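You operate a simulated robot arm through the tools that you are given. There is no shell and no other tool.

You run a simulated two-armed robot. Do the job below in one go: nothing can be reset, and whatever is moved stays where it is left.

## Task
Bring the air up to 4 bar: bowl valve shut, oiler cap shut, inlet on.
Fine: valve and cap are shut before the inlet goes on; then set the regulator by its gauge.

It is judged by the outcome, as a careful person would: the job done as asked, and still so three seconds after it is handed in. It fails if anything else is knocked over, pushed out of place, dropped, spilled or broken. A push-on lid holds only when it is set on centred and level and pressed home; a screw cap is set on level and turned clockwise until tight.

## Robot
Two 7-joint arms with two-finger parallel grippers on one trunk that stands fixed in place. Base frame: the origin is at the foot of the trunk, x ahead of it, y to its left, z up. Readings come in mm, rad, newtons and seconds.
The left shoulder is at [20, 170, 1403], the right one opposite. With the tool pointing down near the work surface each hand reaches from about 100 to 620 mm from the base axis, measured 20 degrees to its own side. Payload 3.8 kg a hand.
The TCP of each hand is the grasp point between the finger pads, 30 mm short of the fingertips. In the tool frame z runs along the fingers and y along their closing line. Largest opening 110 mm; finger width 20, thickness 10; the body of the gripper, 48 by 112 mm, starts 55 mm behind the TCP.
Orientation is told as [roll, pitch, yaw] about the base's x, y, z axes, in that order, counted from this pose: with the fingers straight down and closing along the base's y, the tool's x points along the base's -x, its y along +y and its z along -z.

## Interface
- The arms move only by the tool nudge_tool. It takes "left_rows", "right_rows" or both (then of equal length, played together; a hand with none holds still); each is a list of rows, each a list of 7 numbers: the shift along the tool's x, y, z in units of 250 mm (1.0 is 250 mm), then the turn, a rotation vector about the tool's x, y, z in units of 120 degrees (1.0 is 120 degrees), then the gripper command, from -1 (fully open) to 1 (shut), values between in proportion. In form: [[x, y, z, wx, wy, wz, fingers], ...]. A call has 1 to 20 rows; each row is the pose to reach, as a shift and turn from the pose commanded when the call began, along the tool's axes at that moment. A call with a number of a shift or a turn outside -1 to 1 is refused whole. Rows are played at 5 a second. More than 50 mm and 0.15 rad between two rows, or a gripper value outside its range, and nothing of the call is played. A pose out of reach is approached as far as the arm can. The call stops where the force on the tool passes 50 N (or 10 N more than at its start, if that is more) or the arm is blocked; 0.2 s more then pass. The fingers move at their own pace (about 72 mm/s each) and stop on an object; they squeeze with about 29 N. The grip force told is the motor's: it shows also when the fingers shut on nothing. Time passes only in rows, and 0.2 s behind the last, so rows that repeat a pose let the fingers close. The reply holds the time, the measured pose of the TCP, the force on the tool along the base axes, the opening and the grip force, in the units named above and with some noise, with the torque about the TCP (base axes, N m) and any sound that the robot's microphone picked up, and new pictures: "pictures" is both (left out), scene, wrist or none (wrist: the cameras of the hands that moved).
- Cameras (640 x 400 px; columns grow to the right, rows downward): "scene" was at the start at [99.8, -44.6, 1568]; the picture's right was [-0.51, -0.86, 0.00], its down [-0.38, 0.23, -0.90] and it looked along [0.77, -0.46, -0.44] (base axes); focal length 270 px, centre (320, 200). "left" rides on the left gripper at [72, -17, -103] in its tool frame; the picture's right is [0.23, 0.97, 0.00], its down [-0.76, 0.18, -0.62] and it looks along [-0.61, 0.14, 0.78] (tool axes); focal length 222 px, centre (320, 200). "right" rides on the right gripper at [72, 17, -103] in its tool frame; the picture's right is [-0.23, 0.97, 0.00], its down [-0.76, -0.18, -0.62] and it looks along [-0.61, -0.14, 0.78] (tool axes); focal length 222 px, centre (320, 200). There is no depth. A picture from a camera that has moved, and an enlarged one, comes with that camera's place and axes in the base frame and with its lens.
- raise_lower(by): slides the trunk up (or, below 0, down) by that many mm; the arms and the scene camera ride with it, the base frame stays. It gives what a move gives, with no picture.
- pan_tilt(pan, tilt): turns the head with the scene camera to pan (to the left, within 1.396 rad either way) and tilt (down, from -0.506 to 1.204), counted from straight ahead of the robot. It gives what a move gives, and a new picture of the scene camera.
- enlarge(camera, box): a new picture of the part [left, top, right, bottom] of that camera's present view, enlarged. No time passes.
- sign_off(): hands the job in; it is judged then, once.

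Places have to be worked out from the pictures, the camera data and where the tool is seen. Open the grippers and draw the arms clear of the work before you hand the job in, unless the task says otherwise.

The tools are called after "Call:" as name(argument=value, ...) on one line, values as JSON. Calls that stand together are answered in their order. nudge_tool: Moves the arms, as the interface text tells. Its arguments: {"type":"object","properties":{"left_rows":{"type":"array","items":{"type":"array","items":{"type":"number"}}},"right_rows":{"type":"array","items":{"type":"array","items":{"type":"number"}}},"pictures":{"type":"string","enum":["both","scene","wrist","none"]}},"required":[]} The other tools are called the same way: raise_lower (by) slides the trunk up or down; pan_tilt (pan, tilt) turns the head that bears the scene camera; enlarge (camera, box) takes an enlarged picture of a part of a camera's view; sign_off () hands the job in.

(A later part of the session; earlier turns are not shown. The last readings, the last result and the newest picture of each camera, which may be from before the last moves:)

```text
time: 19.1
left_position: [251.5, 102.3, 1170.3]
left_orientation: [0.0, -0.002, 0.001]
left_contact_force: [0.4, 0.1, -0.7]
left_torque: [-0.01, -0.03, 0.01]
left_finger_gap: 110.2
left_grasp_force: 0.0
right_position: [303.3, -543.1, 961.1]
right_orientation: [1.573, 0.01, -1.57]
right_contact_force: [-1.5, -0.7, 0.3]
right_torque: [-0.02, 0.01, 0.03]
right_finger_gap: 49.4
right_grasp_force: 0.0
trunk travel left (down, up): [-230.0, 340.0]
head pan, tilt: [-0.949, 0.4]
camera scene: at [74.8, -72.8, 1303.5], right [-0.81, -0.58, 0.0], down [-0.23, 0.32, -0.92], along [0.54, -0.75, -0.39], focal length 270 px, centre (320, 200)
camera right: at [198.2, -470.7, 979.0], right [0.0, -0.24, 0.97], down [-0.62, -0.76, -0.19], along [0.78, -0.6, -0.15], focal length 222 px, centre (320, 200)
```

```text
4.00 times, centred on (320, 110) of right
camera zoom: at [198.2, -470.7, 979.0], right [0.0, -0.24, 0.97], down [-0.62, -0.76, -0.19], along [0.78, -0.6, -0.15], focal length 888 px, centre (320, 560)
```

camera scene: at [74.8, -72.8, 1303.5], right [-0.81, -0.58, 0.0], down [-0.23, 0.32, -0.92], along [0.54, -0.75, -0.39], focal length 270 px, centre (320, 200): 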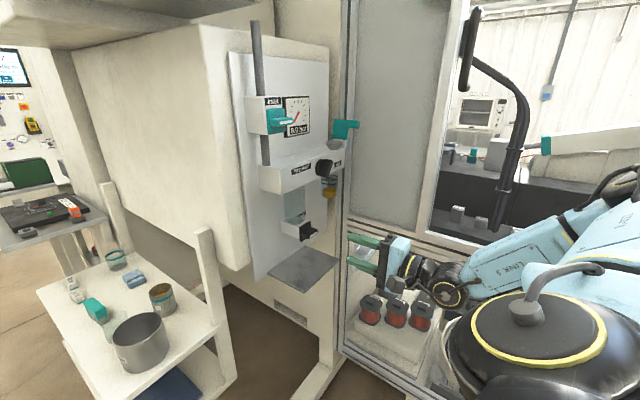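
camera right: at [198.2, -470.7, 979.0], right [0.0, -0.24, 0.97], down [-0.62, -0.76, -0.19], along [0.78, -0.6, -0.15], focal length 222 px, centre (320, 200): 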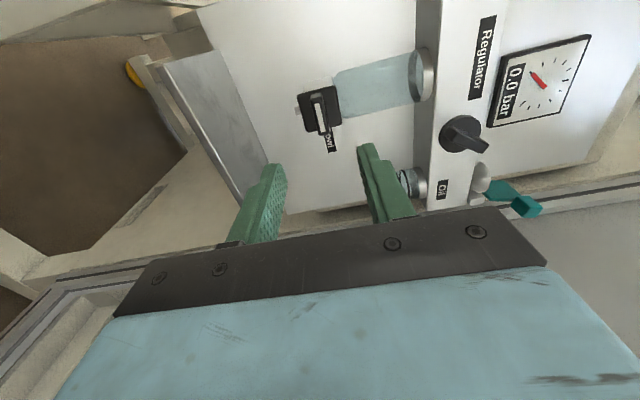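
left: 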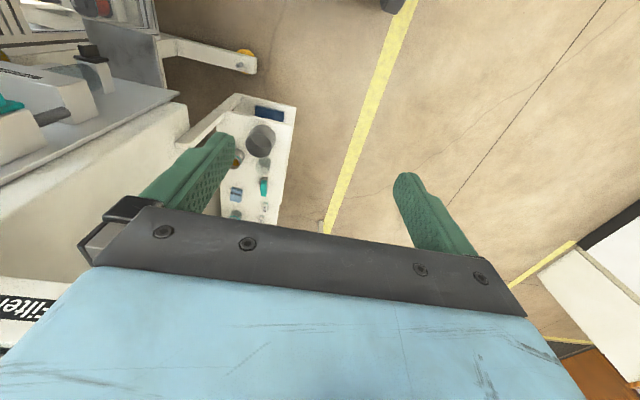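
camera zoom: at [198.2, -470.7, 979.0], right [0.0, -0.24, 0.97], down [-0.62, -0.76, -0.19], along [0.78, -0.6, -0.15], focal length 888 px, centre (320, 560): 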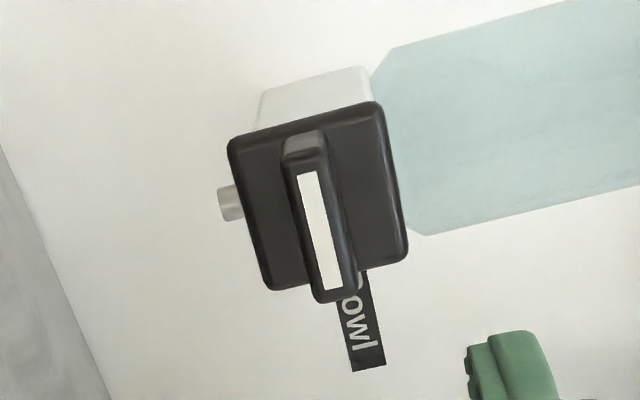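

The bowl valve is shut (bar across). Next the oiler cap: I bring the hand up in front of it, yawed 30° so that the wrist stays off the wall at y≈-767, fingers closing vertically.

Call:
nudge_tool(right_rows=[[-0.065, 0.126, 0.016, 0, -0.042, 0, 0.1], [-0.13, 0.252, 0.033, 0, -0.084, 0, 0.1], [-0.194, 0.378, 0.05, 0, -0.125, 0, 0.1], [-0.259, 0.504, 0.067, 0, -0.167, 0, 0.1], [-0.324, 0.63, 0.083, 0, -0.209, 0, 0.1], [-0.388, 0.756, 0.1, 0, -0.25, 0, 0.1], [-0.388, 0.756, 0.1, 0, -0.25, 0, 0.1]], pictures="both")

Call:
enlarge(camera="scene", box=[300, 95, 380, 145])

Call:
enlarge(camera="right", box=[280, 60, 440, 160])

```text
time: 20.7
left_position: [252.5, 103.0, 1170.4]
left_orientation: [0.001, -0.001, 0.001]
left_contact_force: [-0.1, -0.8, 0.3]
left_torque: [-0.01, 0.01, 0.02]
left_finger_gap: 110.1
left_grasp_force: 0.1
right_position: [327.0, -641.2, 1150.2]
right_orientation: [1.564, 0.01, -2.095]
right_contact_force: [-0.8, -0.6, -0.4]
right_torque: [-0.03, 0.01, 0.01]
right_finger_gap: 49.6
right_grasp_force: 0.0
trunk travel left (down, up): [-230.0, 340.0]
head pan, tilt: [-0.949, 0.4]
camera scene: at [74.9, -73.2, 1303.4], right [-0.81, -0.58, 0.0], down [-0.23, 0.32, -0.92], along [0.54, -0.75, -0.39], focal length 270 px, centre (320, 200)
camera right: at [273.1, -527.2, 1168.5], right [-0.11, -0.21, 0.97], down [-0.92, -0.35, -0.18], along [0.37, -0.92, -0.15], focal length 222 px, centre (320, 200)
```

scene: 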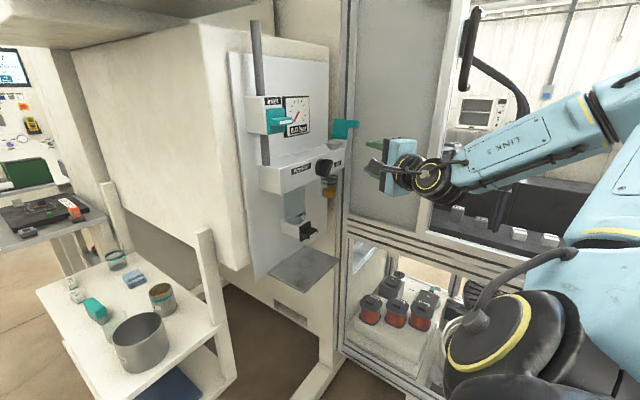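
right: 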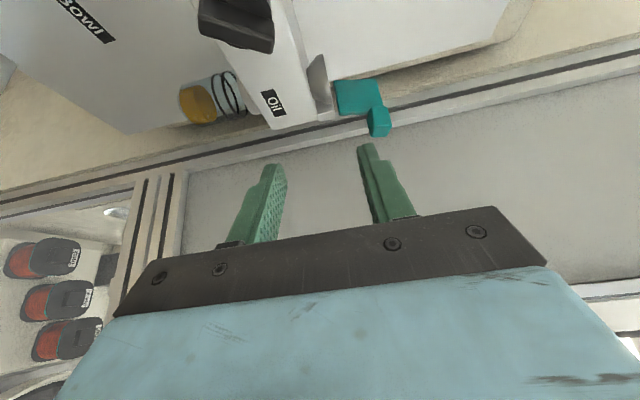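

```text
8.00 times, centred on (340, 120) of scene
camera zoom: at [74.9, -73.2, 1303.4], right [-0.81, -0.58, 0.0], down [-0.23, 0.32, -0.92], along [0.54, -0.75, -0.39], focal length 2162 px, centre (160, 840)
```

zoom: 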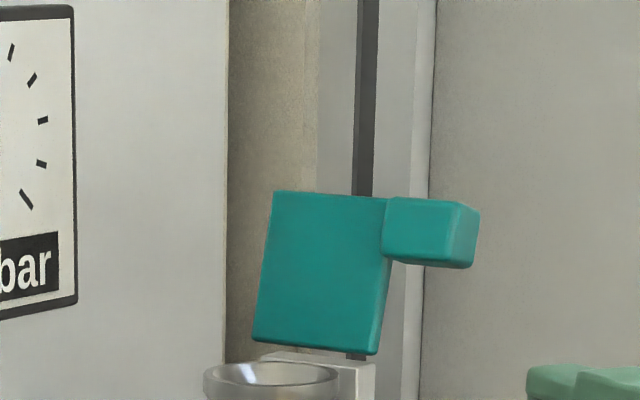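

```text
4.00 times, centred on (360, 110) of right
camera zoom: at [273.1, -527.2, 1168.5], right [-0.11, -0.21, 0.97], down [-0.92, -0.35, -0.18], along [0.37, -0.92, -0.15], focal length 888 px, centre (160, 560)
```

zoom: 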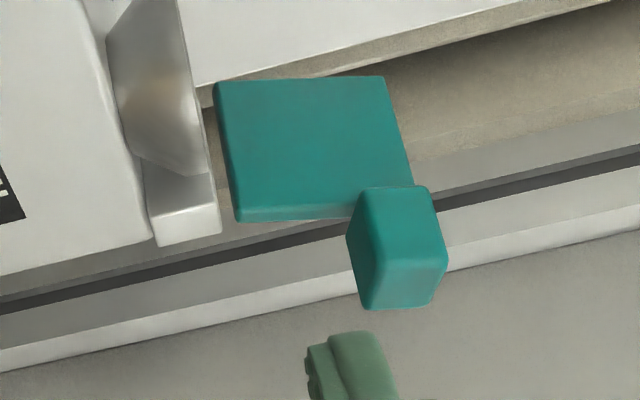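

Refined: tab spans x 428–455, z 1198–1219, y -736 to -750, leaning 13.5°. I move to a pre-grasp about 45 mm short of it, rolled to match the lean.

Call:
nudge_tool(right_rows=[[-0.032, 0.059, 0.074, 0.014, 0, 0.0243, 0.1], [-0.064, 0.118, 0.148, 0.028, 0, 0.0487, 0.1], [-0.097, 0.177, 0.222, 0.042, 0, 0.073, 0.1], [-0.129, 0.236, 0.296, 0.056, 0, 0.0974, 0.1], [-0.129, 0.236, 0.296, 0.056, 0, 0.0974, 0.1]], pictures="both")

Call:
enlarge(camera="scene", box=[300, 95, 428, 175])

Call:
enlarge(camera="right", box=[200, 80, 440, 230])

```text
time: 21.9
left_position: [252.1, 102.1, 1169.8]
left_orientation: [-0.001, 0.001, 0.0]
left_contact_force: [-0.2, 0.0, -0.1]
left_torque: [0.0, -0.01, 0.04]
left_finger_gap: 110.1
left_grasp_force: 0.0
right_position: [377.6, -708.1, 1207.3]
right_orientation: [1.445, 0.214, -2.106]
right_contact_force: [-0.2, 0.9, -0.7]
right_torque: [0.0, 0.01, 0.0]
right_finger_gap: 49.7
right_grasp_force: 0.0
trunk travel left (down, up): [-230.0, 340.0]
head pan, tilt: [-0.949, 0.4]
camera scene: at [74.9, -72.9, 1303.4], right [-0.81, -0.58, 0.0], down [-0.23, 0.32, -0.92], along [0.54, -0.75, -0.39], focal length 270 px, centre (320, 200)
camera right: at [323.1, -601.7, 1252.0], right [-0.11, -0.43, 0.9], down [-0.92, -0.29, -0.26], along [0.37, -0.85, -0.36], focal length 222 px, centre (320, 200)
```

scene: 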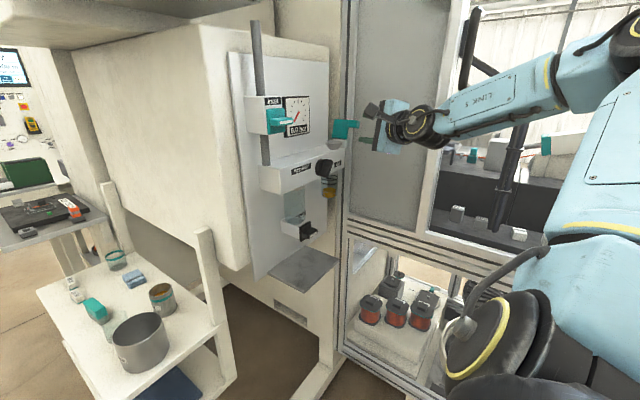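
right: 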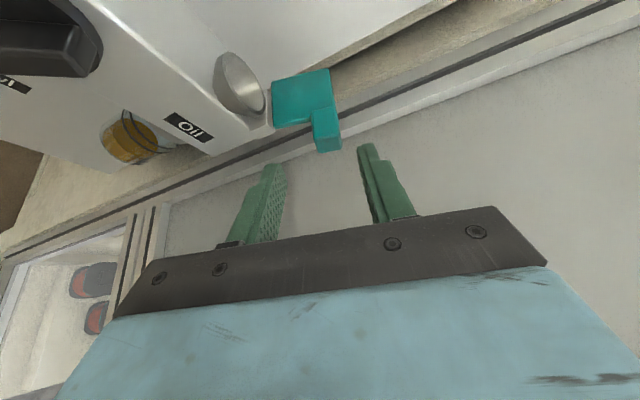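

```text
5.00 times, centred on (364, 135) of scene
camera zoom: at [74.9, -72.9, 1303.4], right [-0.81, -0.58, 0.0], down [-0.23, 0.32, -0.92], along [0.54, -0.75, -0.39], focal length 1351 px, centre (100, 525)
```

zoom: 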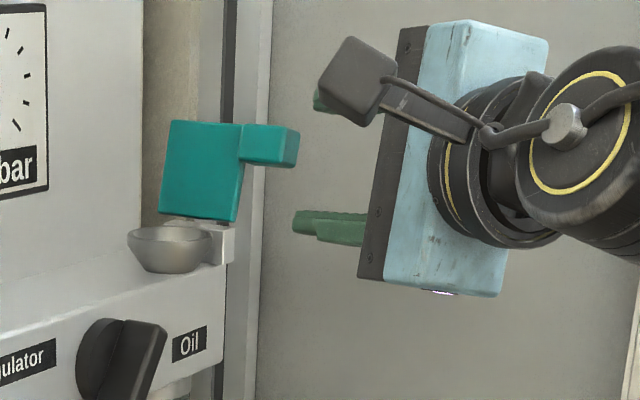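

```text
2.67 times, centred on (320, 155) of right
camera zoom: at [323.1, -601.7, 1252.0], right [-0.11, -0.43, 0.9], down [-0.92, -0.29, -0.26], along [0.37, -0.85, -0.36], focal length 592 px, centre (320, 320)
```

zoom: 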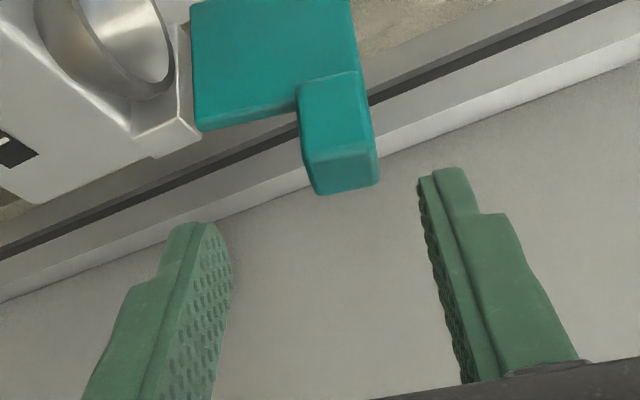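

Projection of my estimate matches the picture within a few pixels. I advance 45 mm along the fingers with an 8 mm rise so the pads flank the tab from above and below.

Call:
nudge_tool(right_rows=[[0.008, 0.032, 0.04, 0, 0, 0, 0.1], [0.008, 0.032, 0.11, 0, 0, 0, 0.1], [0.008, 0.032, 0.18, 0, 0, 0, 0.1], [0.008, 0.032, 0.18, 0, 0, 0, 0.1]], pictures="both")

Call:
enlarge(camera="scene", box=[300, 95, 428, 175])

Call:
enlarge(camera="right", box=[200, 80, 440, 230])

```text
time: 22.9
left_position: [253.2, 104.1, 1170.1]
left_orientation: [-0.001, 0.0, 0.0]
left_contact_force: [-0.5, -0.5, -0.3]
left_torque: [-0.03, 0.02, -0.02]
left_finger_gap: 109.7
left_grasp_force: 0.2
right_position: [415.0, -731.4, 1210.7]
right_orientation: [1.445, 0.213, -2.109]
right_contact_force: [0.2, -0.6, 0.8]
right_torque: [-0.01, 0.0, -0.01]
right_finger_gap: 49.8
right_grasp_force: 0.1
trunk travel left (down, up): [-230.0, 340.0]
head pan, tilt: [-0.949, 0.4]
camera scene: at [74.9, -72.8, 1303.5], right [-0.81, -0.58, 0.0], down [-0.23, 0.32, -0.92], along [0.54, -0.75, -0.39], focal length 270 px, centre (320, 200)
camera right: at [362.0, -624.7, 1254.5], right [-0.11, -0.43, 0.9], down [-0.92, -0.29, -0.26], along [0.37, -0.85, -0.36], focal length 222 px, centre (320, 200)
```

scene: 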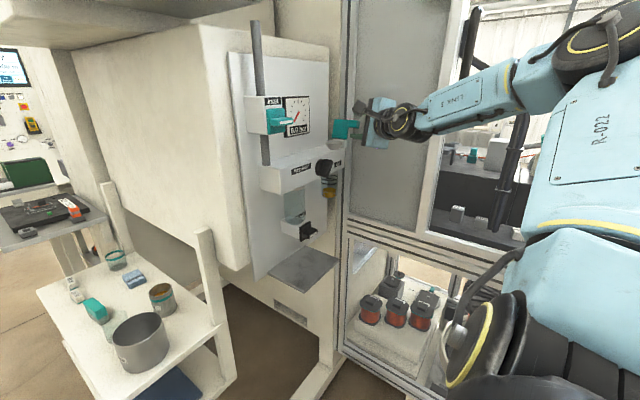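
right: 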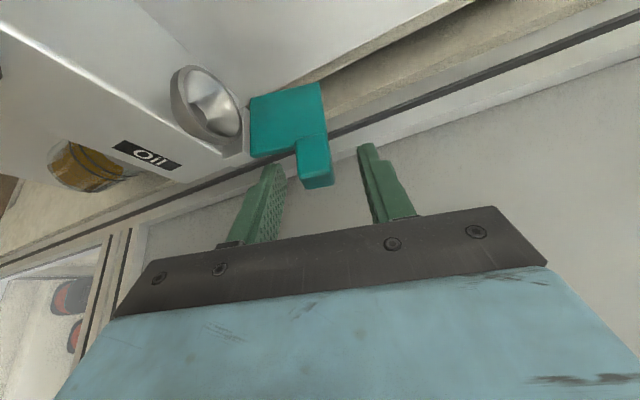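

```text
5.00 times, centred on (364, 135) of scene
camera zoom: at [74.9, -72.8, 1303.5], right [-0.81, -0.58, 0.0], down [-0.23, 0.32, -0.92], along [0.54, -0.75, -0.39], focal length 1351 px, centre (100, 525)
```

zoom: 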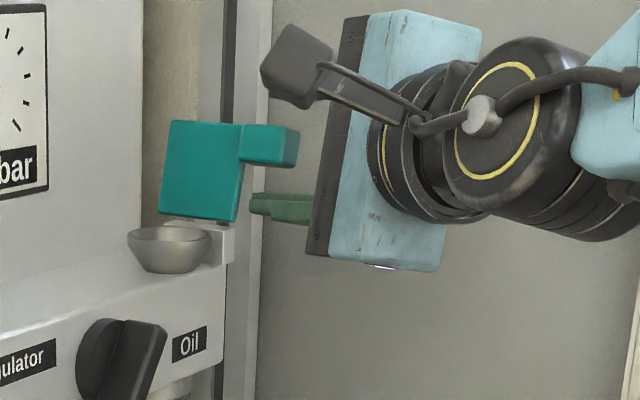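

```text
2.67 times, centred on (320, 155) of right
camera zoom: at [362.0, -624.7, 1254.5], right [-0.11, -0.43, 0.9], down [-0.92, -0.29, -0.26], along [0.37, -0.85, -0.36], focal length 592 px, centre (320, 320)
```

zoom: 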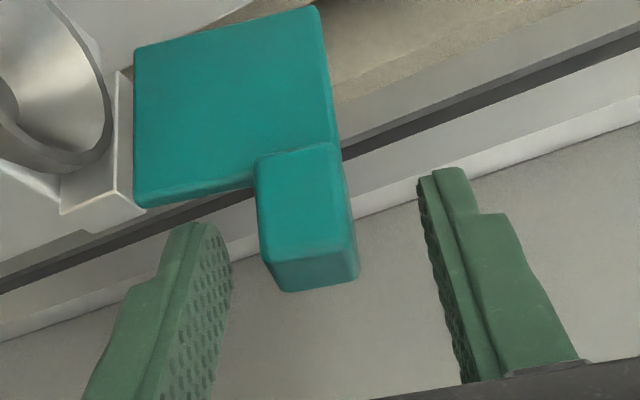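

The tab sits between the pads, about 3–4 mm below centre. I shift down 3.5 mm and close.

Call:
nudge_tool(right_rows=[[0, -0.014, 0, 0, 0, 0, 0.3], [0, -0.014, 0, 0, 0, 0, 0.6], [0, -0.014, 0, 0, 0, 0, 1], [0, -0.014, 0, 0, 0, 0, 1], [0, -0.014, 0, 0, 0, 0, 1]], pictures="wrist")

Call:
enlarge(camera="right", box=[200, 80, 440, 230])

```text
time: 24.1
left_position: [252.5, 103.1, 1169.9]
left_orientation: [0.0, 0.001, 0.0]
left_contact_force: [0.3, -0.2, -0.7]
left_torque: [0.0, -0.01, -0.03]
left_finger_gap: 110.2
left_grasp_force: 0.1
right_position: [416.3, -729.9, 1208.1]
right_orientation: [1.45, 0.212, -2.106]
right_contact_force: [6.6, -6.4, 16.2]
right_torque: [-0.13, 0.05, 0.65]
right_finger_gap: 19.8
right_grasp_force: 45.4
trunk travel left (down, up): [-230.0, 340.0]
head pan, tilt: [-0.949, 0.4]
camera right: at [362.0, -622.9, 1253.1], right [-0.12, -0.42, 0.9], down [-0.92, -0.29, -0.26], along [0.38, -0.86, -0.36], focal length 222 px, centre (320, 200)
```

right: 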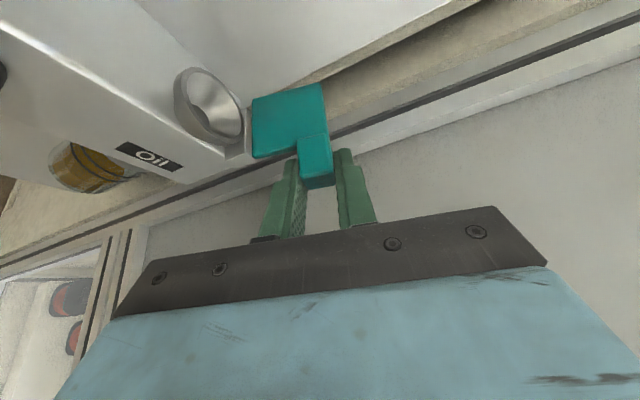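

```text
2.67 times, centred on (320, 155) of right
camera zoom: at [362.0, -622.9, 1253.1], right [-0.12, -0.42, 0.9], down [-0.92, -0.29, -0.26], along [0.38, -0.86, -0.36], focal length 592 px, centre (320, 320)
```

zoom: 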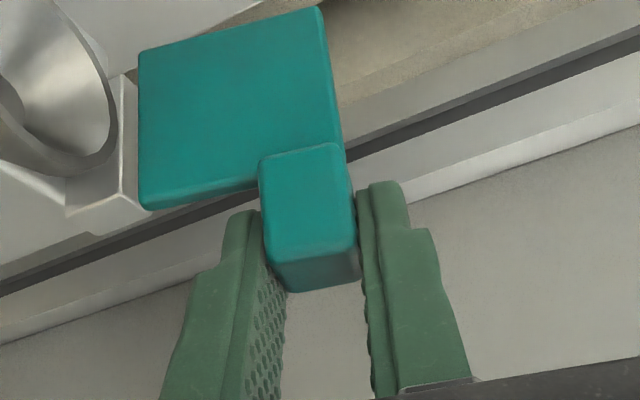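

The tab is firmly held (20 mm). I now swing it about the hinge line (y≈-730, z≈1162), rotating the hand with it, first by 40°.

Call:
nudge_tool(right_rows=[[0.0212, -0.002, -0.0122, -0.0333, 0, -0.0577, 1], [0.0413, -0.013, -0.0238, -0.0667, 0, -0.1155, 1], [0.0598, -0.027, -0.0345, -0.1, 0, -0.1732, 1], [0.0765, -0.044, -0.0441, -0.1333, 0, -0.2309, 1], [0.0909, -0.063, -0.0524, -0.1667, 0, -0.2887, 1], [0.0909, -0.063, -0.0524, -0.1667, 0, -0.2887, 1]], pictures="both")

Call:
enlarge(camera="scene", box=[300, 95, 428, 175])

Call:
enlarge(camera="right", box=[200, 80, 440, 230])

```text
time: 25.5
left_position: [252.7, 104.0, 1169.4]
left_orientation: [-0.002, 0.0, 0.0]
left_contact_force: [0.0, 0.1, 0.1]
left_torque: [-0.02, -0.02, 0.01]
left_finger_gap: 109.9
left_grasp_force: 0.1
right_position: [414.8, -699.6, 1205.1]
right_orientation: [1.825, -0.394, -2.149]
right_contact_force: [8.7, -7.9, 29.8]
right_torque: [-0.95, -0.03, 0.49]
right_finger_gap: 19.8
right_grasp_force: 45.3
trunk travel left (down, up): [-230.0, 340.0]
head pan, tilt: [-0.949, 0.4]
camera scene: at [74.6, -70.9, 1303.7], right [-0.81, -0.58, 0.0], down [-0.23, 0.31, -0.92], along [0.54, -0.75, -0.39], focal length 270 px, centre (320, 200)
camera right: at [362.5, -589.3, 1167.7], right [-0.12, 0.26, 0.96], down [-0.92, -0.39, -0.01], along [0.37, -0.88, 0.29], focal length 222 px, centre (320, 200)
```

scene: 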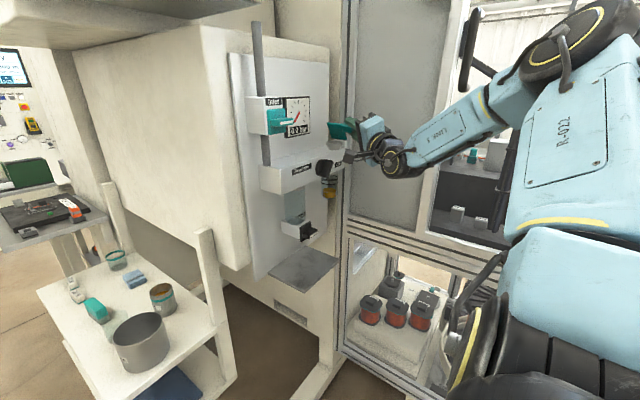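
right: 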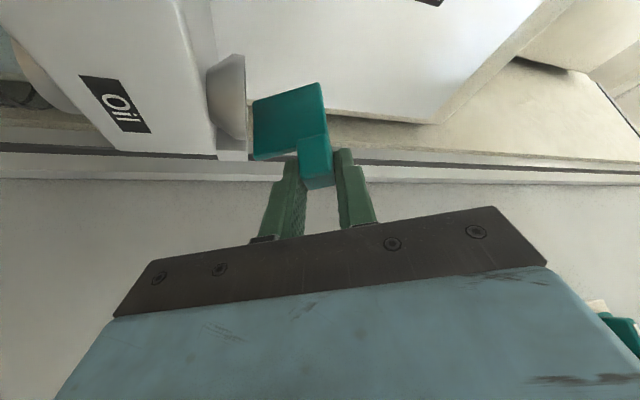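

```text
5.00 times, centred on (364, 135) of scene
camera zoom: at [74.6, -70.9, 1303.7], right [-0.81, -0.58, 0.0], down [-0.23, 0.31, -0.92], along [0.54, -0.75, -0.39], focal length 1351 px, centre (100, 525)
```

zoom: 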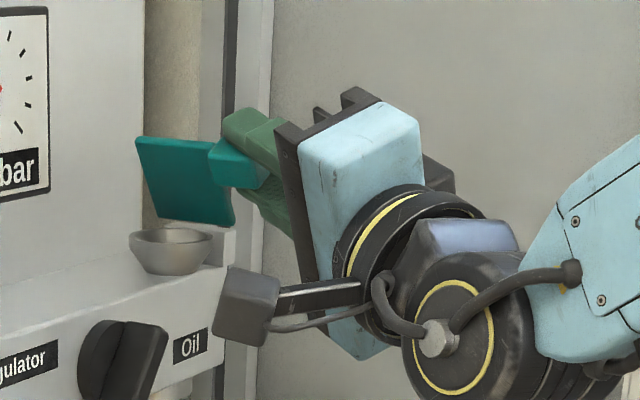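

```text
2.67 times, centred on (320, 155) of right
camera zoom: at [362.5, -589.3, 1167.7], right [-0.12, 0.26, 0.96], down [-0.92, -0.39, -0.01], along [0.37, -0.88, 0.29], focal length 592 px, centre (320, 320)
```

zoom: 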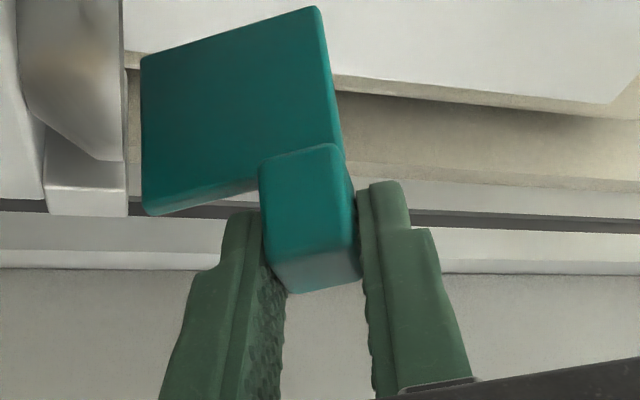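

The cap follows; it is now ~27° past upright toward the cup. From the motion the hinge is near y≈-720, z≈1165; I go on another 40° about that axis.

Call:
nudge_tool(right_rows=[[0.0172, 0.0246, -0.0099, -0.0333, 0, -0.0577, 1], [0.0386, 0.0191, -0.0223, -0.0667, 0, -0.1155, 1], [0.059, 0.0103, -0.034, -0.1, 0, -0.1732, 1], [0.078, -0.0016, -0.045, -0.1333, 0, -0.2309, 1], [0.0954, -0.0166, -0.055, -0.1667, 0, -0.2887, 1], [0.0954, -0.0166, -0.055, -0.1667, 0, -0.2887, 1]], pictures="both")

Call:
enlarge(camera="scene", box=[300, 95, 428, 175])

Call:
enlarge(camera="right", box=[200, 80, 440, 230])

```text
time: 26.9
left_position: [251.8, 101.1, 1168.8]
left_orientation: [0.002, 0.0, 0.003]
left_contact_force: [-0.7, 0.3, -0.1]
left_torque: [0.0, -0.03, -0.02]
left_finger_gap: 110.0
left_grasp_force: 0.0
right_position: [416.4, -680.6, 1181.4]
right_orientation: [2.414, -0.913, -2.531]
right_contact_force: [4.9, -21.8, 15.1]
right_torque: [-0.89, -0.44, 0.04]
right_finger_gap: 20.5
right_grasp_force: 44.7
trunk travel left (down, up): [-230.0, 340.0]
head pan, tilt: [-0.949, 0.4]
camera scene: at [74.7, -74.8, 1303.4], right [-0.81, -0.58, 0.0], down [-0.23, 0.32, -0.92], along [0.54, -0.75, -0.39], focal length 270 px, centre (320, 200)
camera right: at [362.1, -618.7, 1083.6], right [-0.11, 0.81, 0.58], down [-0.92, -0.3, 0.25], along [0.37, -0.5, 0.78], focal length 222 px, centre (320, 200)
```

scene: 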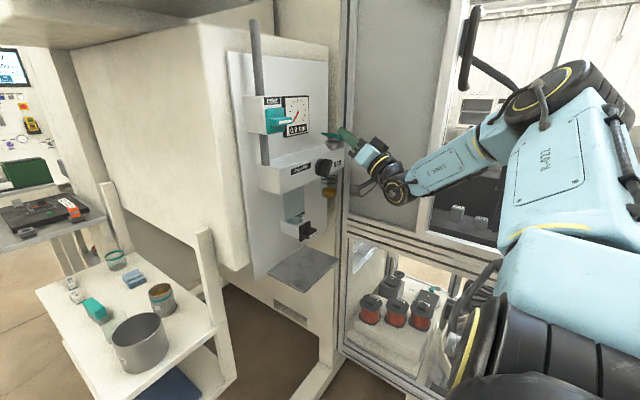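
right: 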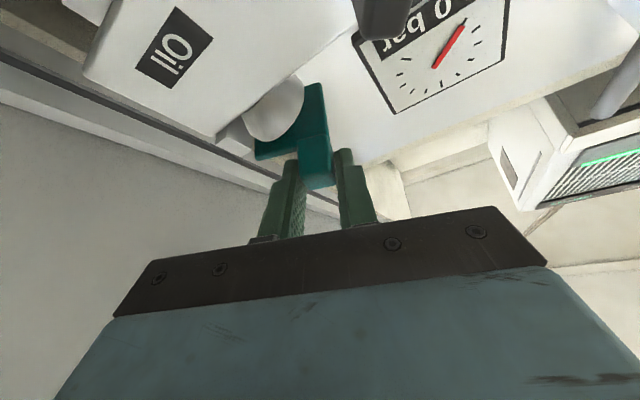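

```text
5.00 times, centred on (364, 135) of scene
camera zoom: at [74.7, -74.8, 1303.4], right [-0.81, -0.58, 0.0], down [-0.23, 0.32, -0.92], along [0.54, -0.75, -0.39], focal length 1351 px, centre (100, 525)
```

zoom: 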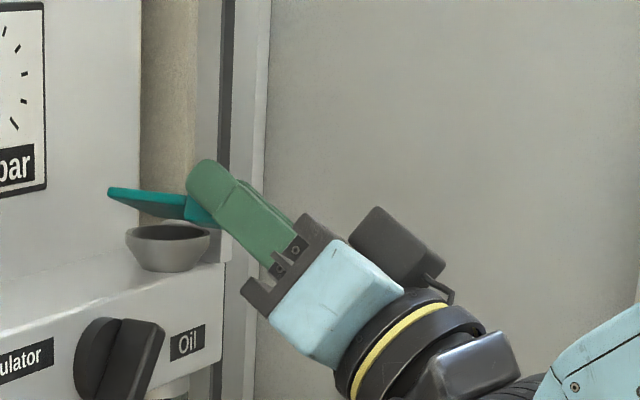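

```text
2.67 times, centred on (320, 155) of right
camera zoom: at [362.1, -618.7, 1083.6], right [-0.11, 0.81, 0.58], down [-0.92, -0.3, 0.25], along [0.37, -0.5, 0.78], focal length 592 px, centre (320, 320)
```

zoom: 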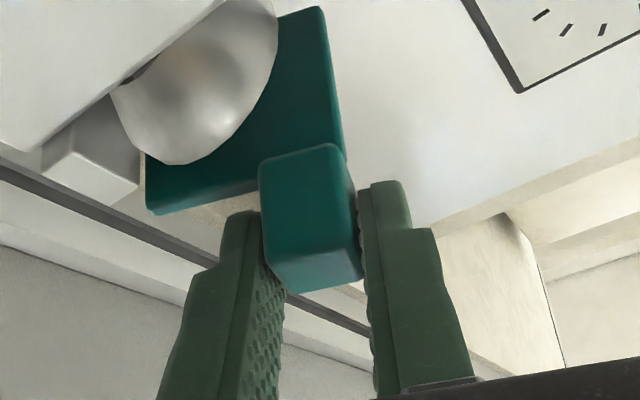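

The cap is ~23° from closed. I carry it on down to the closed position, pressing slightly past.

Call:
nudge_tool(right_rows=[[0.0214, -0.0103, -0.0124, -0.0333, 0, -0.0577, 1], [0.0398, -0.0148, -0.023, -0.0625, 0, -0.1083, 1], [0.0549, -0.0206, -0.0318, -0.0875, 0, -0.1516, 1], [0.0644, -0.0254, -0.0373, -0.1042, 0, -0.1804, 1], [0.0644, -0.0254, -0.0373, -0.1042, 0, -0.1804, 1]], pictures="both")

Call:
enlarge(camera="scene", box=[300, 95, 428, 175])

Call:
enlarge(camera="right", box=[200, 80, 440, 230])

```text
time: 28.1
left_position: [252.1, 101.3, 1169.3]
left_orientation: [0.002, 0.0, 0.001]
left_contact_force: [-0.4, 0.8, 0.0]
left_torque: [0.02, 0.03, 0.01]
left_finger_gap: 110.2
left_grasp_force: 0.0
right_position: [415.1, -679.1, 1164.6]
right_orientation: [-3.113, -1.037, 3.109]
right_contact_force: [10.4, -29.9, 29.8]
right_torque: [-0.08, -0.13, 0.26]
right_finger_gap: 20.0
right_grasp_force: 45.4
trunk travel left (down, up): [-230.0, 340.0]
head pan, tilt: [-0.949, 0.4]
camera scene: at [74.8, -74.5, 1303.5], right [-0.81, -0.58, 0.0], down [-0.23, 0.32, -0.92], along [0.54, -0.75, -0.39], focal length 270 px, centre (320, 200)
camera right: at [362.9, -663.5, 1049.8], right [-0.11, 0.98, 0.18], down [-0.92, -0.17, 0.34], along [0.37, -0.13, 0.92], focal length 222 px, centre (320, 200)
```

scene: 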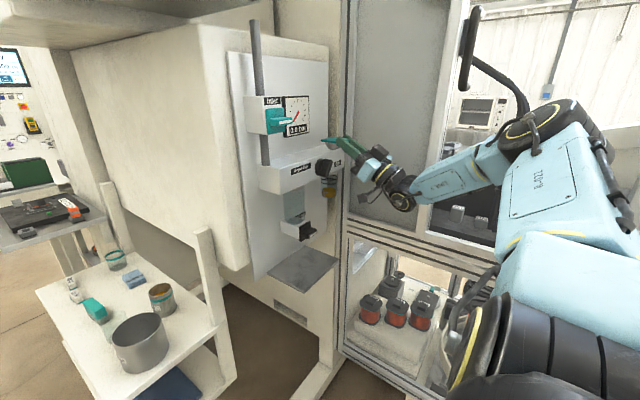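
right: 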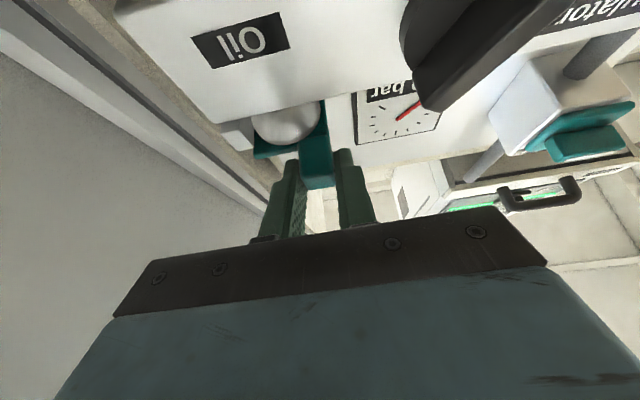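

```text
5.00 times, centred on (364, 135) of scene
camera zoom: at [74.8, -74.5, 1303.5], right [-0.81, -0.58, 0.0], down [-0.23, 0.32, -0.92], along [0.54, -0.75, -0.39], focal length 1351 px, centre (100, 525)
```

zoom: 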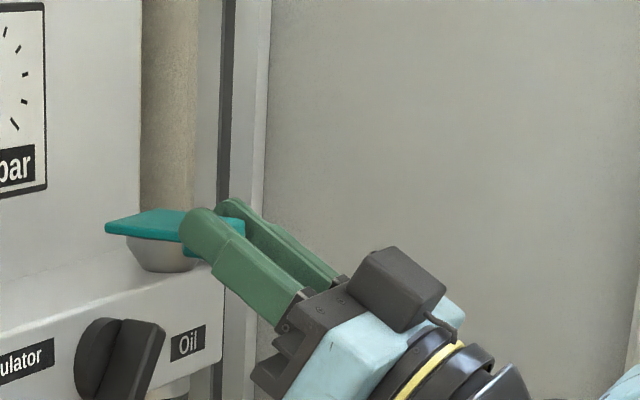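

```text
2.67 times, centred on (320, 155) of right
camera zoom: at [362.9, -663.5, 1049.8], right [-0.11, 0.98, 0.18], down [-0.92, -0.17, 0.34], along [0.37, -0.13, 0.92], focal length 592 px, centre (320, 320)
```

zoom: 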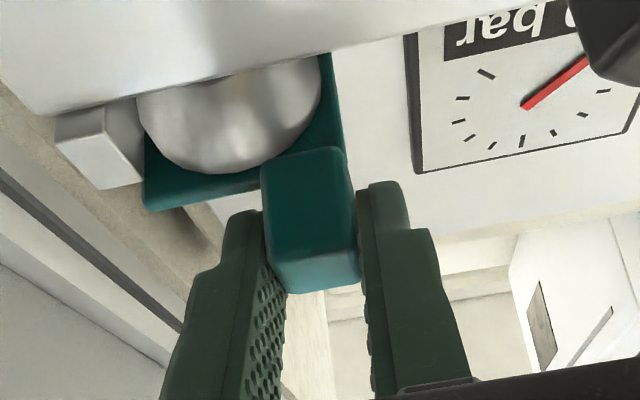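

The cap looks flat on the cup, with the tool feeling ~40 N of resistance. I release the tab and back out along the fingers, then look whether it stays.

Call:
nudge_tool(right_rows=[[0, 0, 0, 0, 0, 0, 0.4], [0, 0, 0, 0, 0, 0, 0.3], [0, 0, -0.1, 0, 0, 0, 0.3], [0, 0, -0.24, 0, 0, 0, 0.3], [0, 0, -0.36, 0, 0, 0, 0.3]], pictures="both")

Call:
enlarge(camera="scene", box=[300, 100, 380, 150])

Call:
enlarge(camera="right", box=[200, 60, 440, 210])

```text
time: 29.3
left_position: [252.1, 103.7, 1170.5]
left_orientation: [0.0, 0.0, -0.001]
left_contact_force: [-0.1, -0.4, -0.2]
left_torque: [0.02, -0.01, -0.01]
left_finger_gap: 110.0
left_grasp_force: 0.1
right_position: [337.1, -677.8, 1117.9]
right_orientation: [-3.11, -1.047, 3.116]
right_contact_force: [-0.2, 0.1, -0.5]
right_torque: [0.0, 0.04, 0.0]
right_finger_gap: 38.2
right_grasp_force: 0.0
trunk travel left (down, up): [-230.0, 340.0]
head pan, tilt: [-0.949, 0.4]
camera scene: at [74.8, -73.0, 1303.4], right [-0.81, -0.58, 0.0], down [-0.23, 0.32, -0.92], along [0.54, -0.75, -0.39], focal length 270 px, centre (320, 200)
camera right: at [284.2, -662.0, 1002.5], right [-0.11, 0.98, 0.18], down [-0.92, -0.17, 0.35], along [0.37, -0.13, 0.92], focal length 222 px, centre (320, 200)
```

scene: 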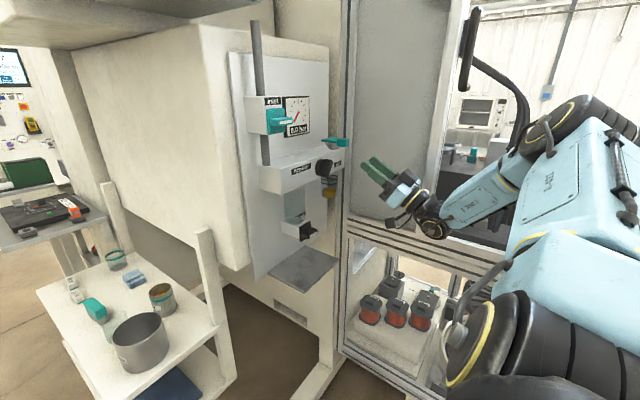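
right: 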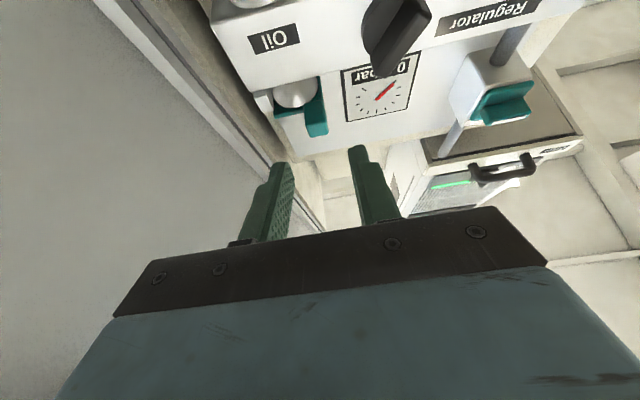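

```text
8.00 times, centred on (340, 125) of scene
camera zoom: at [74.8, -73.0, 1303.4], right [-0.81, -0.58, 0.0], down [-0.23, 0.32, -0.92], along [0.54, -0.75, -0.39], focal length 2162 px, centre (160, 800)
```

zoom: 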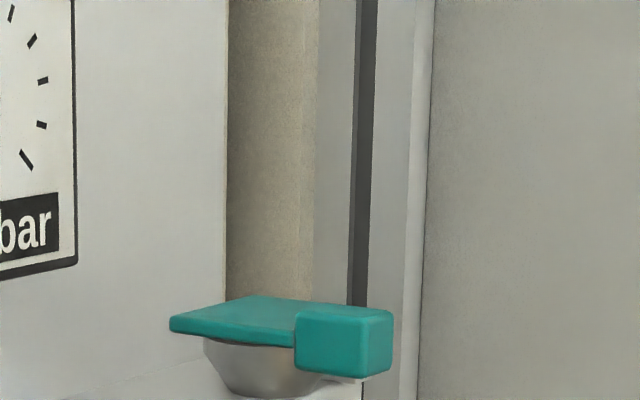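

```text
2.67 times, centred on (320, 135) of right
camera zoom: at [284.2, -662.0, 1002.5], right [-0.11, 0.98, 0.18], down [-0.92, -0.17, 0.35], along [0.37, -0.13, 0.92], focal length 592 px, centre (320, 373)
```

zoom: 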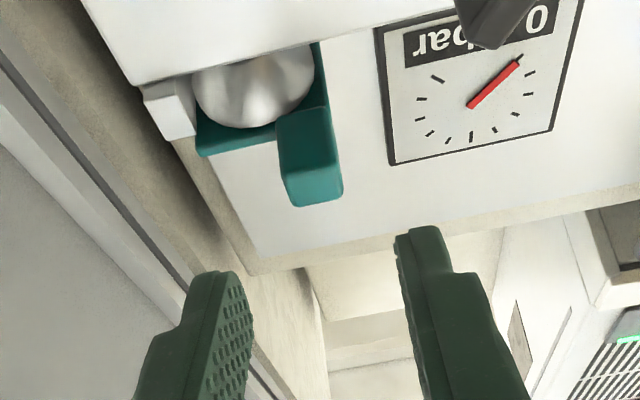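

The cap stays down. To be sure it is pressed home, I turn the closed fingers to point forward and 45° down, above and in front of the cap.

Call:
nudge_tool(right_rows=[[-0.033, -0.0056, 0.0204, 0, 0.0625, 0, 0.6], [-0.066, -0.0112, 0.0408, 0, 0.125, 0, 1], [-0.099, -0.0168, 0.0612, 0, 0.1875, 0, 1], [-0.132, -0.0224, 0.0816, 0, 0.25, 0, 1], [-0.165, -0.028, 0.102, 0, 0.3125, 0, 1], [-0.198, -0.0336, 0.1224, 0, 0.375, 0, 1], [-0.231, -0.0392, 0.1428, 0, 0.4375, 0, 1], [-0.264, -0.0448, 0.1632, 0, 0.5, 0, 1], [-0.297, -0.0504, 0.1836, 0, 0.5625, 0, 1], [-0.33, -0.056, 0.204, 0, 0.625, 0, 1], [-0.33, -0.056, 0.204, 0, 0.625, 0, 1]], pictures="both")

Call:
enlarge(camera="right", box=[200, 40, 440, 190])

```text
time: 31.6
left_position: [241.8, 105.4, 1172.8]
left_orientation: [-0.003, -0.011, 0.001]
left_contact_force: [0.6, 0.4, -0.4]
left_torque: [0.03, -0.03, 0.07]
left_finger_gap: 109.9
left_grasp_force: 0.0
right_position: [276.3, -673.0, 1128.5]
right_orientation: [0.2, -0.637, -0.203]
right_contact_force: [1.0, -1.6, -0.5]
right_torque: [0.03, -0.03, 0.04]
right_finger_gap: 0.0
right_grasp_force: 29.2
trunk travel left (down, up): [-230.0, 340.0]
head pan, tilt: [-0.949, 0.4]
stopped in row 11 (right hand): the arm was blocked; the commanded pose is now the measured one
camera scene: at [62.4, -69.1, 1305.4], right [-0.81, -0.58, -0.01], down [-0.22, 0.31, -0.92], along [0.54, -0.75, -0.38], focal length 270 px, centre (320, 200)
camera right: at [156.6, -654.0, 1168.0], right [0.26, 0.92, 0.29], down [0.2, -0.35, 0.92], along [0.94, -0.18, -0.28], focal length 222 px, centre (320, 200)
```

scene: 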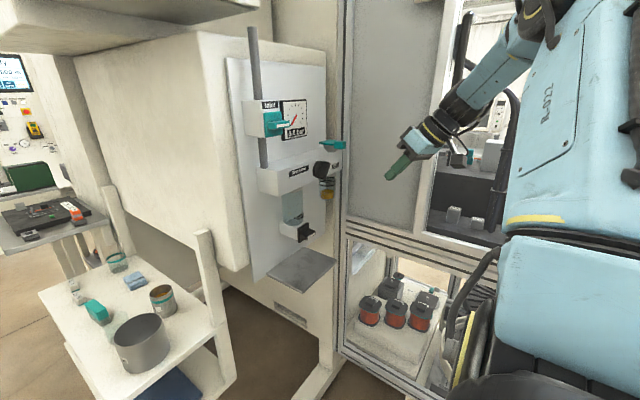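
right: 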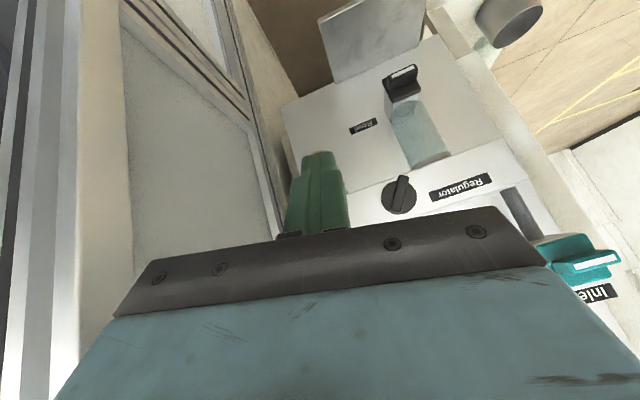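

```text
2.67 times, centred on (320, 115) of right
camera zoom: at [156.6, -654.0, 1168.0], right [0.26, 0.92, 0.29], down [0.2, -0.35, 0.92], along [0.94, -0.18, -0.28], focal length 592 px, centre (320, 427)
```

zoom: 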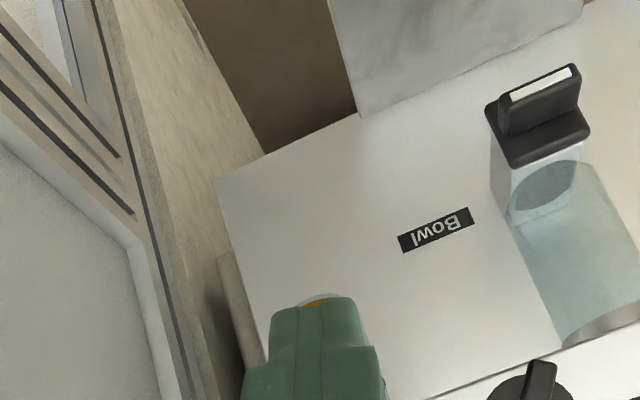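

The arm was blocked and the trunk seems strained (camera shifted ~12 mm). I look at the right arm before moving anything.

Call:
pan_tilt(pan=-1.39, tilt=0.3)

Call:
enlarge(camera="scene", box=[0, 60, 200, 185])

```text
time: 32.5
left_position: [240.7, 105.7, 1171.4]
left_orientation: [-0.004, -0.013, 0.002]
left_contact_force: [-0.4, -1.0, 0.2]
left_torque: [0.04, -0.02, 0.0]
left_finger_gap: 110.4
left_grasp_force: 0.0
right_position: [275.6, -673.5, 1126.3]
right_orientation: [0.196, -0.635, -0.198]
right_contact_force: [0.1, 0.1, -1.1]
right_torque: [-0.02, 0.0, 0.01]
right_finger_gap: 0.1
right_grasp_force: 28.9
trunk travel left (down, up): [-230.0, 340.0]
head pan, tilt: [-1.389, 0.3]
camera scene: at [24.9, -86.0, 1313.2], right [-0.98, -0.18, -0.01], down [-0.04, 0.29, -0.96], along [0.18, -0.94, -0.29], focal length 270 px, centre (320, 200)
```

scene: 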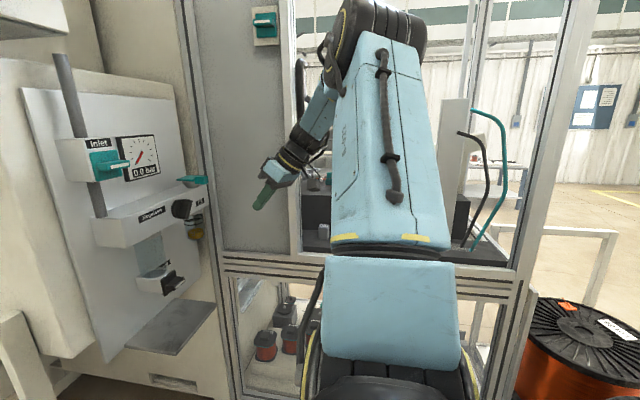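

```text
3.20 times, centred on (100, 122) of scene
camera zoom: at [24.9, -86.0, 1313.2], right [-0.98, -0.18, -0.01], down [-0.04, 0.29, -0.96], along [0.18, -0.94, -0.29], focal length 865 px, centre (1024, 448)
```

zoom: 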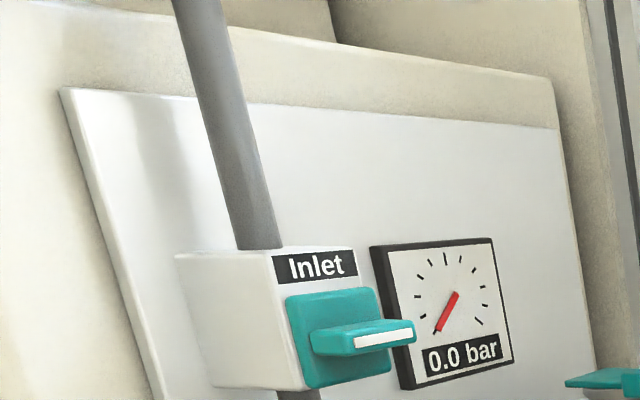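

The elbow seems pressed outward by the folded pose; the gauge still reads 0.0 and the unit looks untouched. I ease the hand forward, inward (+y) and up in small steps to relieve it.

Call:
nudge_tool(right_rows=[[-0.07, 0.04, 0, 0, 0, 0, 1], [-0.14, 0.08, 0, 0, 0, 0, 1], [-0.2, 0.12, 0, 0, 0, 0, 1], [-0.2, 0.12, 0, 0, 0, 0, 1]], pictures="scene")

```text
time: 33.4
left_position: [244.4, 107.6, 1172.3]
left_orientation: [-0.006, -0.008, 0.001]
left_contact_force: [-0.1, 0.6, 0.2]
left_torque: [-0.02, 0.04, 0.0]
left_finger_gap: 110.0
left_grasp_force: 0.1
right_position: [267.5, -672.8, 1114.5]
right_orientation: [0.235, -0.518, -0.33]
right_contact_force: [0.9, 0.6, 0.1]
right_torque: [0.01, -0.01, 0.02]
right_finger_gap: 0.1
right_grasp_force: 28.7
trunk travel left (down, up): [-230.0, 340.0]
head pan, tilt: [-1.389, 0.3]
stopped in row 4 (right hand): the arm was blocked; the commanded pose is now the measured one
camera scene: at [28.6, -84.0, 1314.4], right [-0.98, -0.18, -0.01], down [-0.05, 0.29, -0.96], along [0.18, -0.94, -0.29], focal length 270 px, centre (320, 200)
```

scene: 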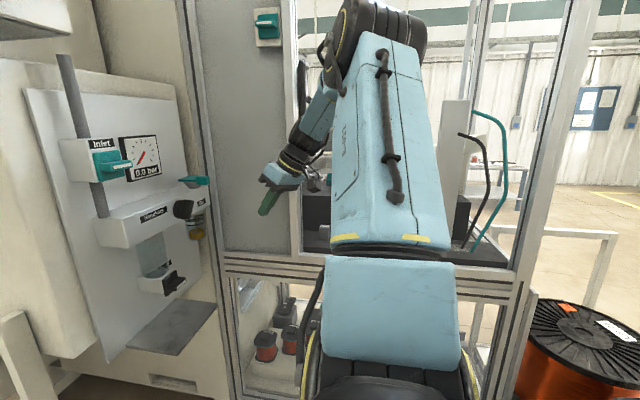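

Still blocked: by my reckoning the wrist (about (161,-686,1283)) sits on the -x side of the cabinet's door handle bar (near x 200, y -720), so pushing +x jams. I back off in -x, then bring the arm inward by 100 mm in +y.

Call:
nudge_tool(right_rows=[[0.082, -0.02, -0.053, 0, 0, 0, 1], [0.12, 0.1, -0.05, 0, 0, 0, 1], [0.16, 0.22, -0.045, 0, 0, 0, 1], [0.212, 0.358, -0.038, 0, 0, 0, 1], [0.212, 0.358, -0.038, 0, 0, 0, 1]], pictures="scene")

```text
time: 34.6
left_position: [251.9, 102.1, 1169.8]
left_orientation: [-0.001, 0.0, -0.002]
left_contact_force: [0.4, -0.6, 0.5]
left_torque: [0.03, 0.03, 0.01]
left_finger_gap: 110.0
left_grasp_force: 0.0
right_position: [272.5, -629.1, 1077.9]
right_orientation: [0.225, -0.522, -0.316]
right_contact_force: [-1.2, 0.4, -0.1]
right_torque: [-0.02, -0.03, -0.01]
right_finger_gap: 0.0
right_grasp_force: 29.2
right hand out of reach, approached as far as the arm can: row 2, 3, 4, 5
trunk travel left (down, up): [-230.0, 340.0]
head pan, tilt: [-1.389, 0.3]
camera scene: at [37.6, -89.6, 1312.7], right [-0.98, -0.18, 0.0], down [-0.05, 0.29, -0.96], along [0.17, -0.94, -0.3], focal length 270 px, centre (320, 200)
```

scene: 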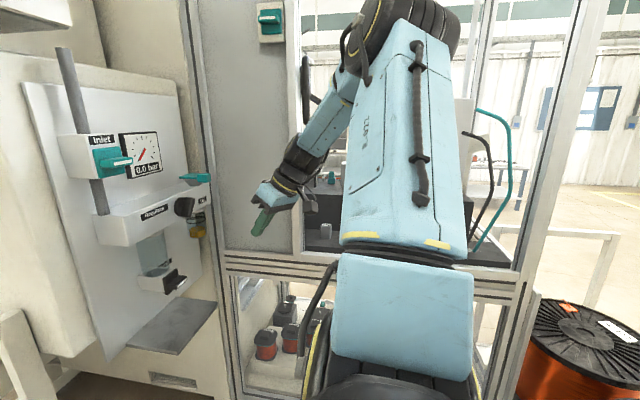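

Free again; trunk and left hand back in place. I now bring the closed fingers to a spot above and in front of the cap with the hand yawed -30° and pitched 20° downward, which keeps the wrist away from wall and handle.

Call:
nudge_tool(right_rows=[[-0.078, 0.015, -0.0255, 0.0225, -0.0425, 0.0035, 1], [-0.157, 0.03, -0.051, 0.045, -0.085, 0.007, 1], [-0.235, 0.046, -0.0765, 0.0675, -0.1275, 0.0104, 1], [-0.3135, 0.061, -0.102, 0.09, -0.17, 0.0139, 1], [-0.392, 0.076, -0.1275, 0.1125, -0.2125, 0.0173, 1], [-0.47, 0.0915, -0.153, 0.135, -0.255, 0.0208, 1], [-0.5486, 0.107, -0.1785, 0.1575, -0.2975, 0.0242, 1], [-0.627, 0.122, -0.204, 0.18, -0.34, 0.0277, 1], [-0.627, 0.122, -0.204, 0.18, -0.34, 0.0277, 1]], pictures="both")

```text
time: 36.6
left_position: [252.4, 103.2, 1170.7]
left_orientation: [-0.001, 0.0, 0.0]
left_contact_force: [0.5, 0.4, 1.0]
left_torque: [-0.01, 0.02, 0.01]
left_finger_gap: 110.0
left_grasp_force: 0.0
right_position: [382.7, -645.6, 1202.1]
right_orientation: [-0.001, -1.22, -0.522]
right_contact_force: [-0.1, -0.1, -0.3]
right_torque: [0.01, 0.03, 0.0]
right_finger_gap: 0.0
right_grasp_force: 29.1
right hand out of reach, approached as far as the arm can: row 1, 2, 3, 4, 5
trunk travel left (down, up): [-230.0, 340.0]
head pan, tilt: [-1.389, 0.3]
camera scene: at [37.9, -89.3, 1312.7], right [-0.98, -0.18, 0.0], down [-0.05, 0.29, -0.96], along [0.17, -0.94, -0.3], focal length 270 px, centre (320, 200)
camera right: at [285.8, -569.6, 1169.1], right [0.55, 0.8, 0.21], down [-0.37, 0.01, 0.93], along [0.75, -0.59, 0.3], focal length 222 px, centre (320, 200)
```

scene: 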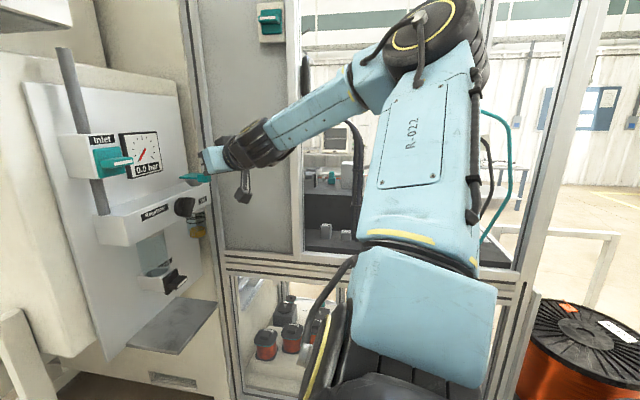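
right: 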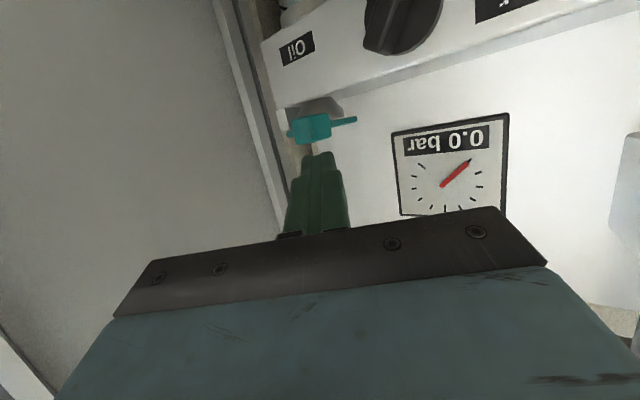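

Good view of the cap from the front. I enlarge it to judge how it sits.

Call:
enlarge(camera="right", box=[256, 90, 384, 170])

Call:
enlarge(camera="scene", box=[150, 150, 246, 210])

```text
5.00 times, centred on (320, 130) of right
camera zoom: at [285.8, -569.6, 1169.1], right [0.55, 0.8, 0.21], down [-0.37, 0.01, 0.93], along [0.75, -0.59, 0.3], focal length 1111 px, centre (320, 550)
```

zoom: 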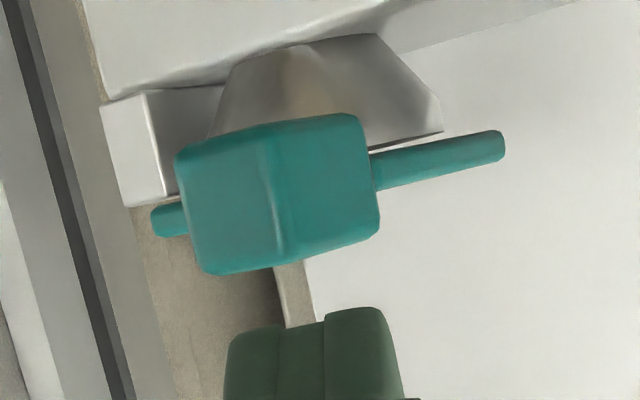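

```text
6.67 times, centred on (198, 180) of scene
camera zoom: at [37.9, -89.3, 1312.7], right [-0.98, -0.18, 0.0], down [-0.05, 0.29, -0.96], along [0.17, -0.94, -0.3], focal length 1802 px, centre (1133, 333)
```

zoom: 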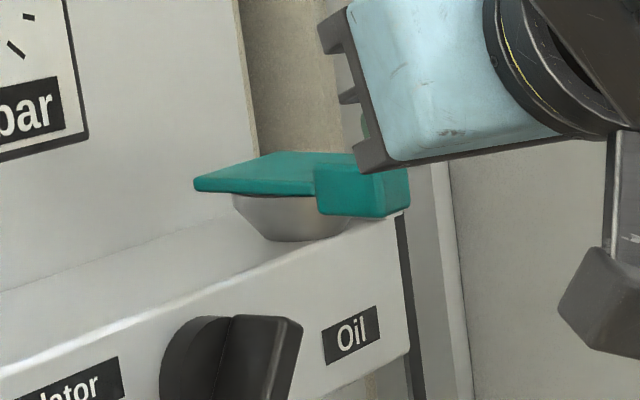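

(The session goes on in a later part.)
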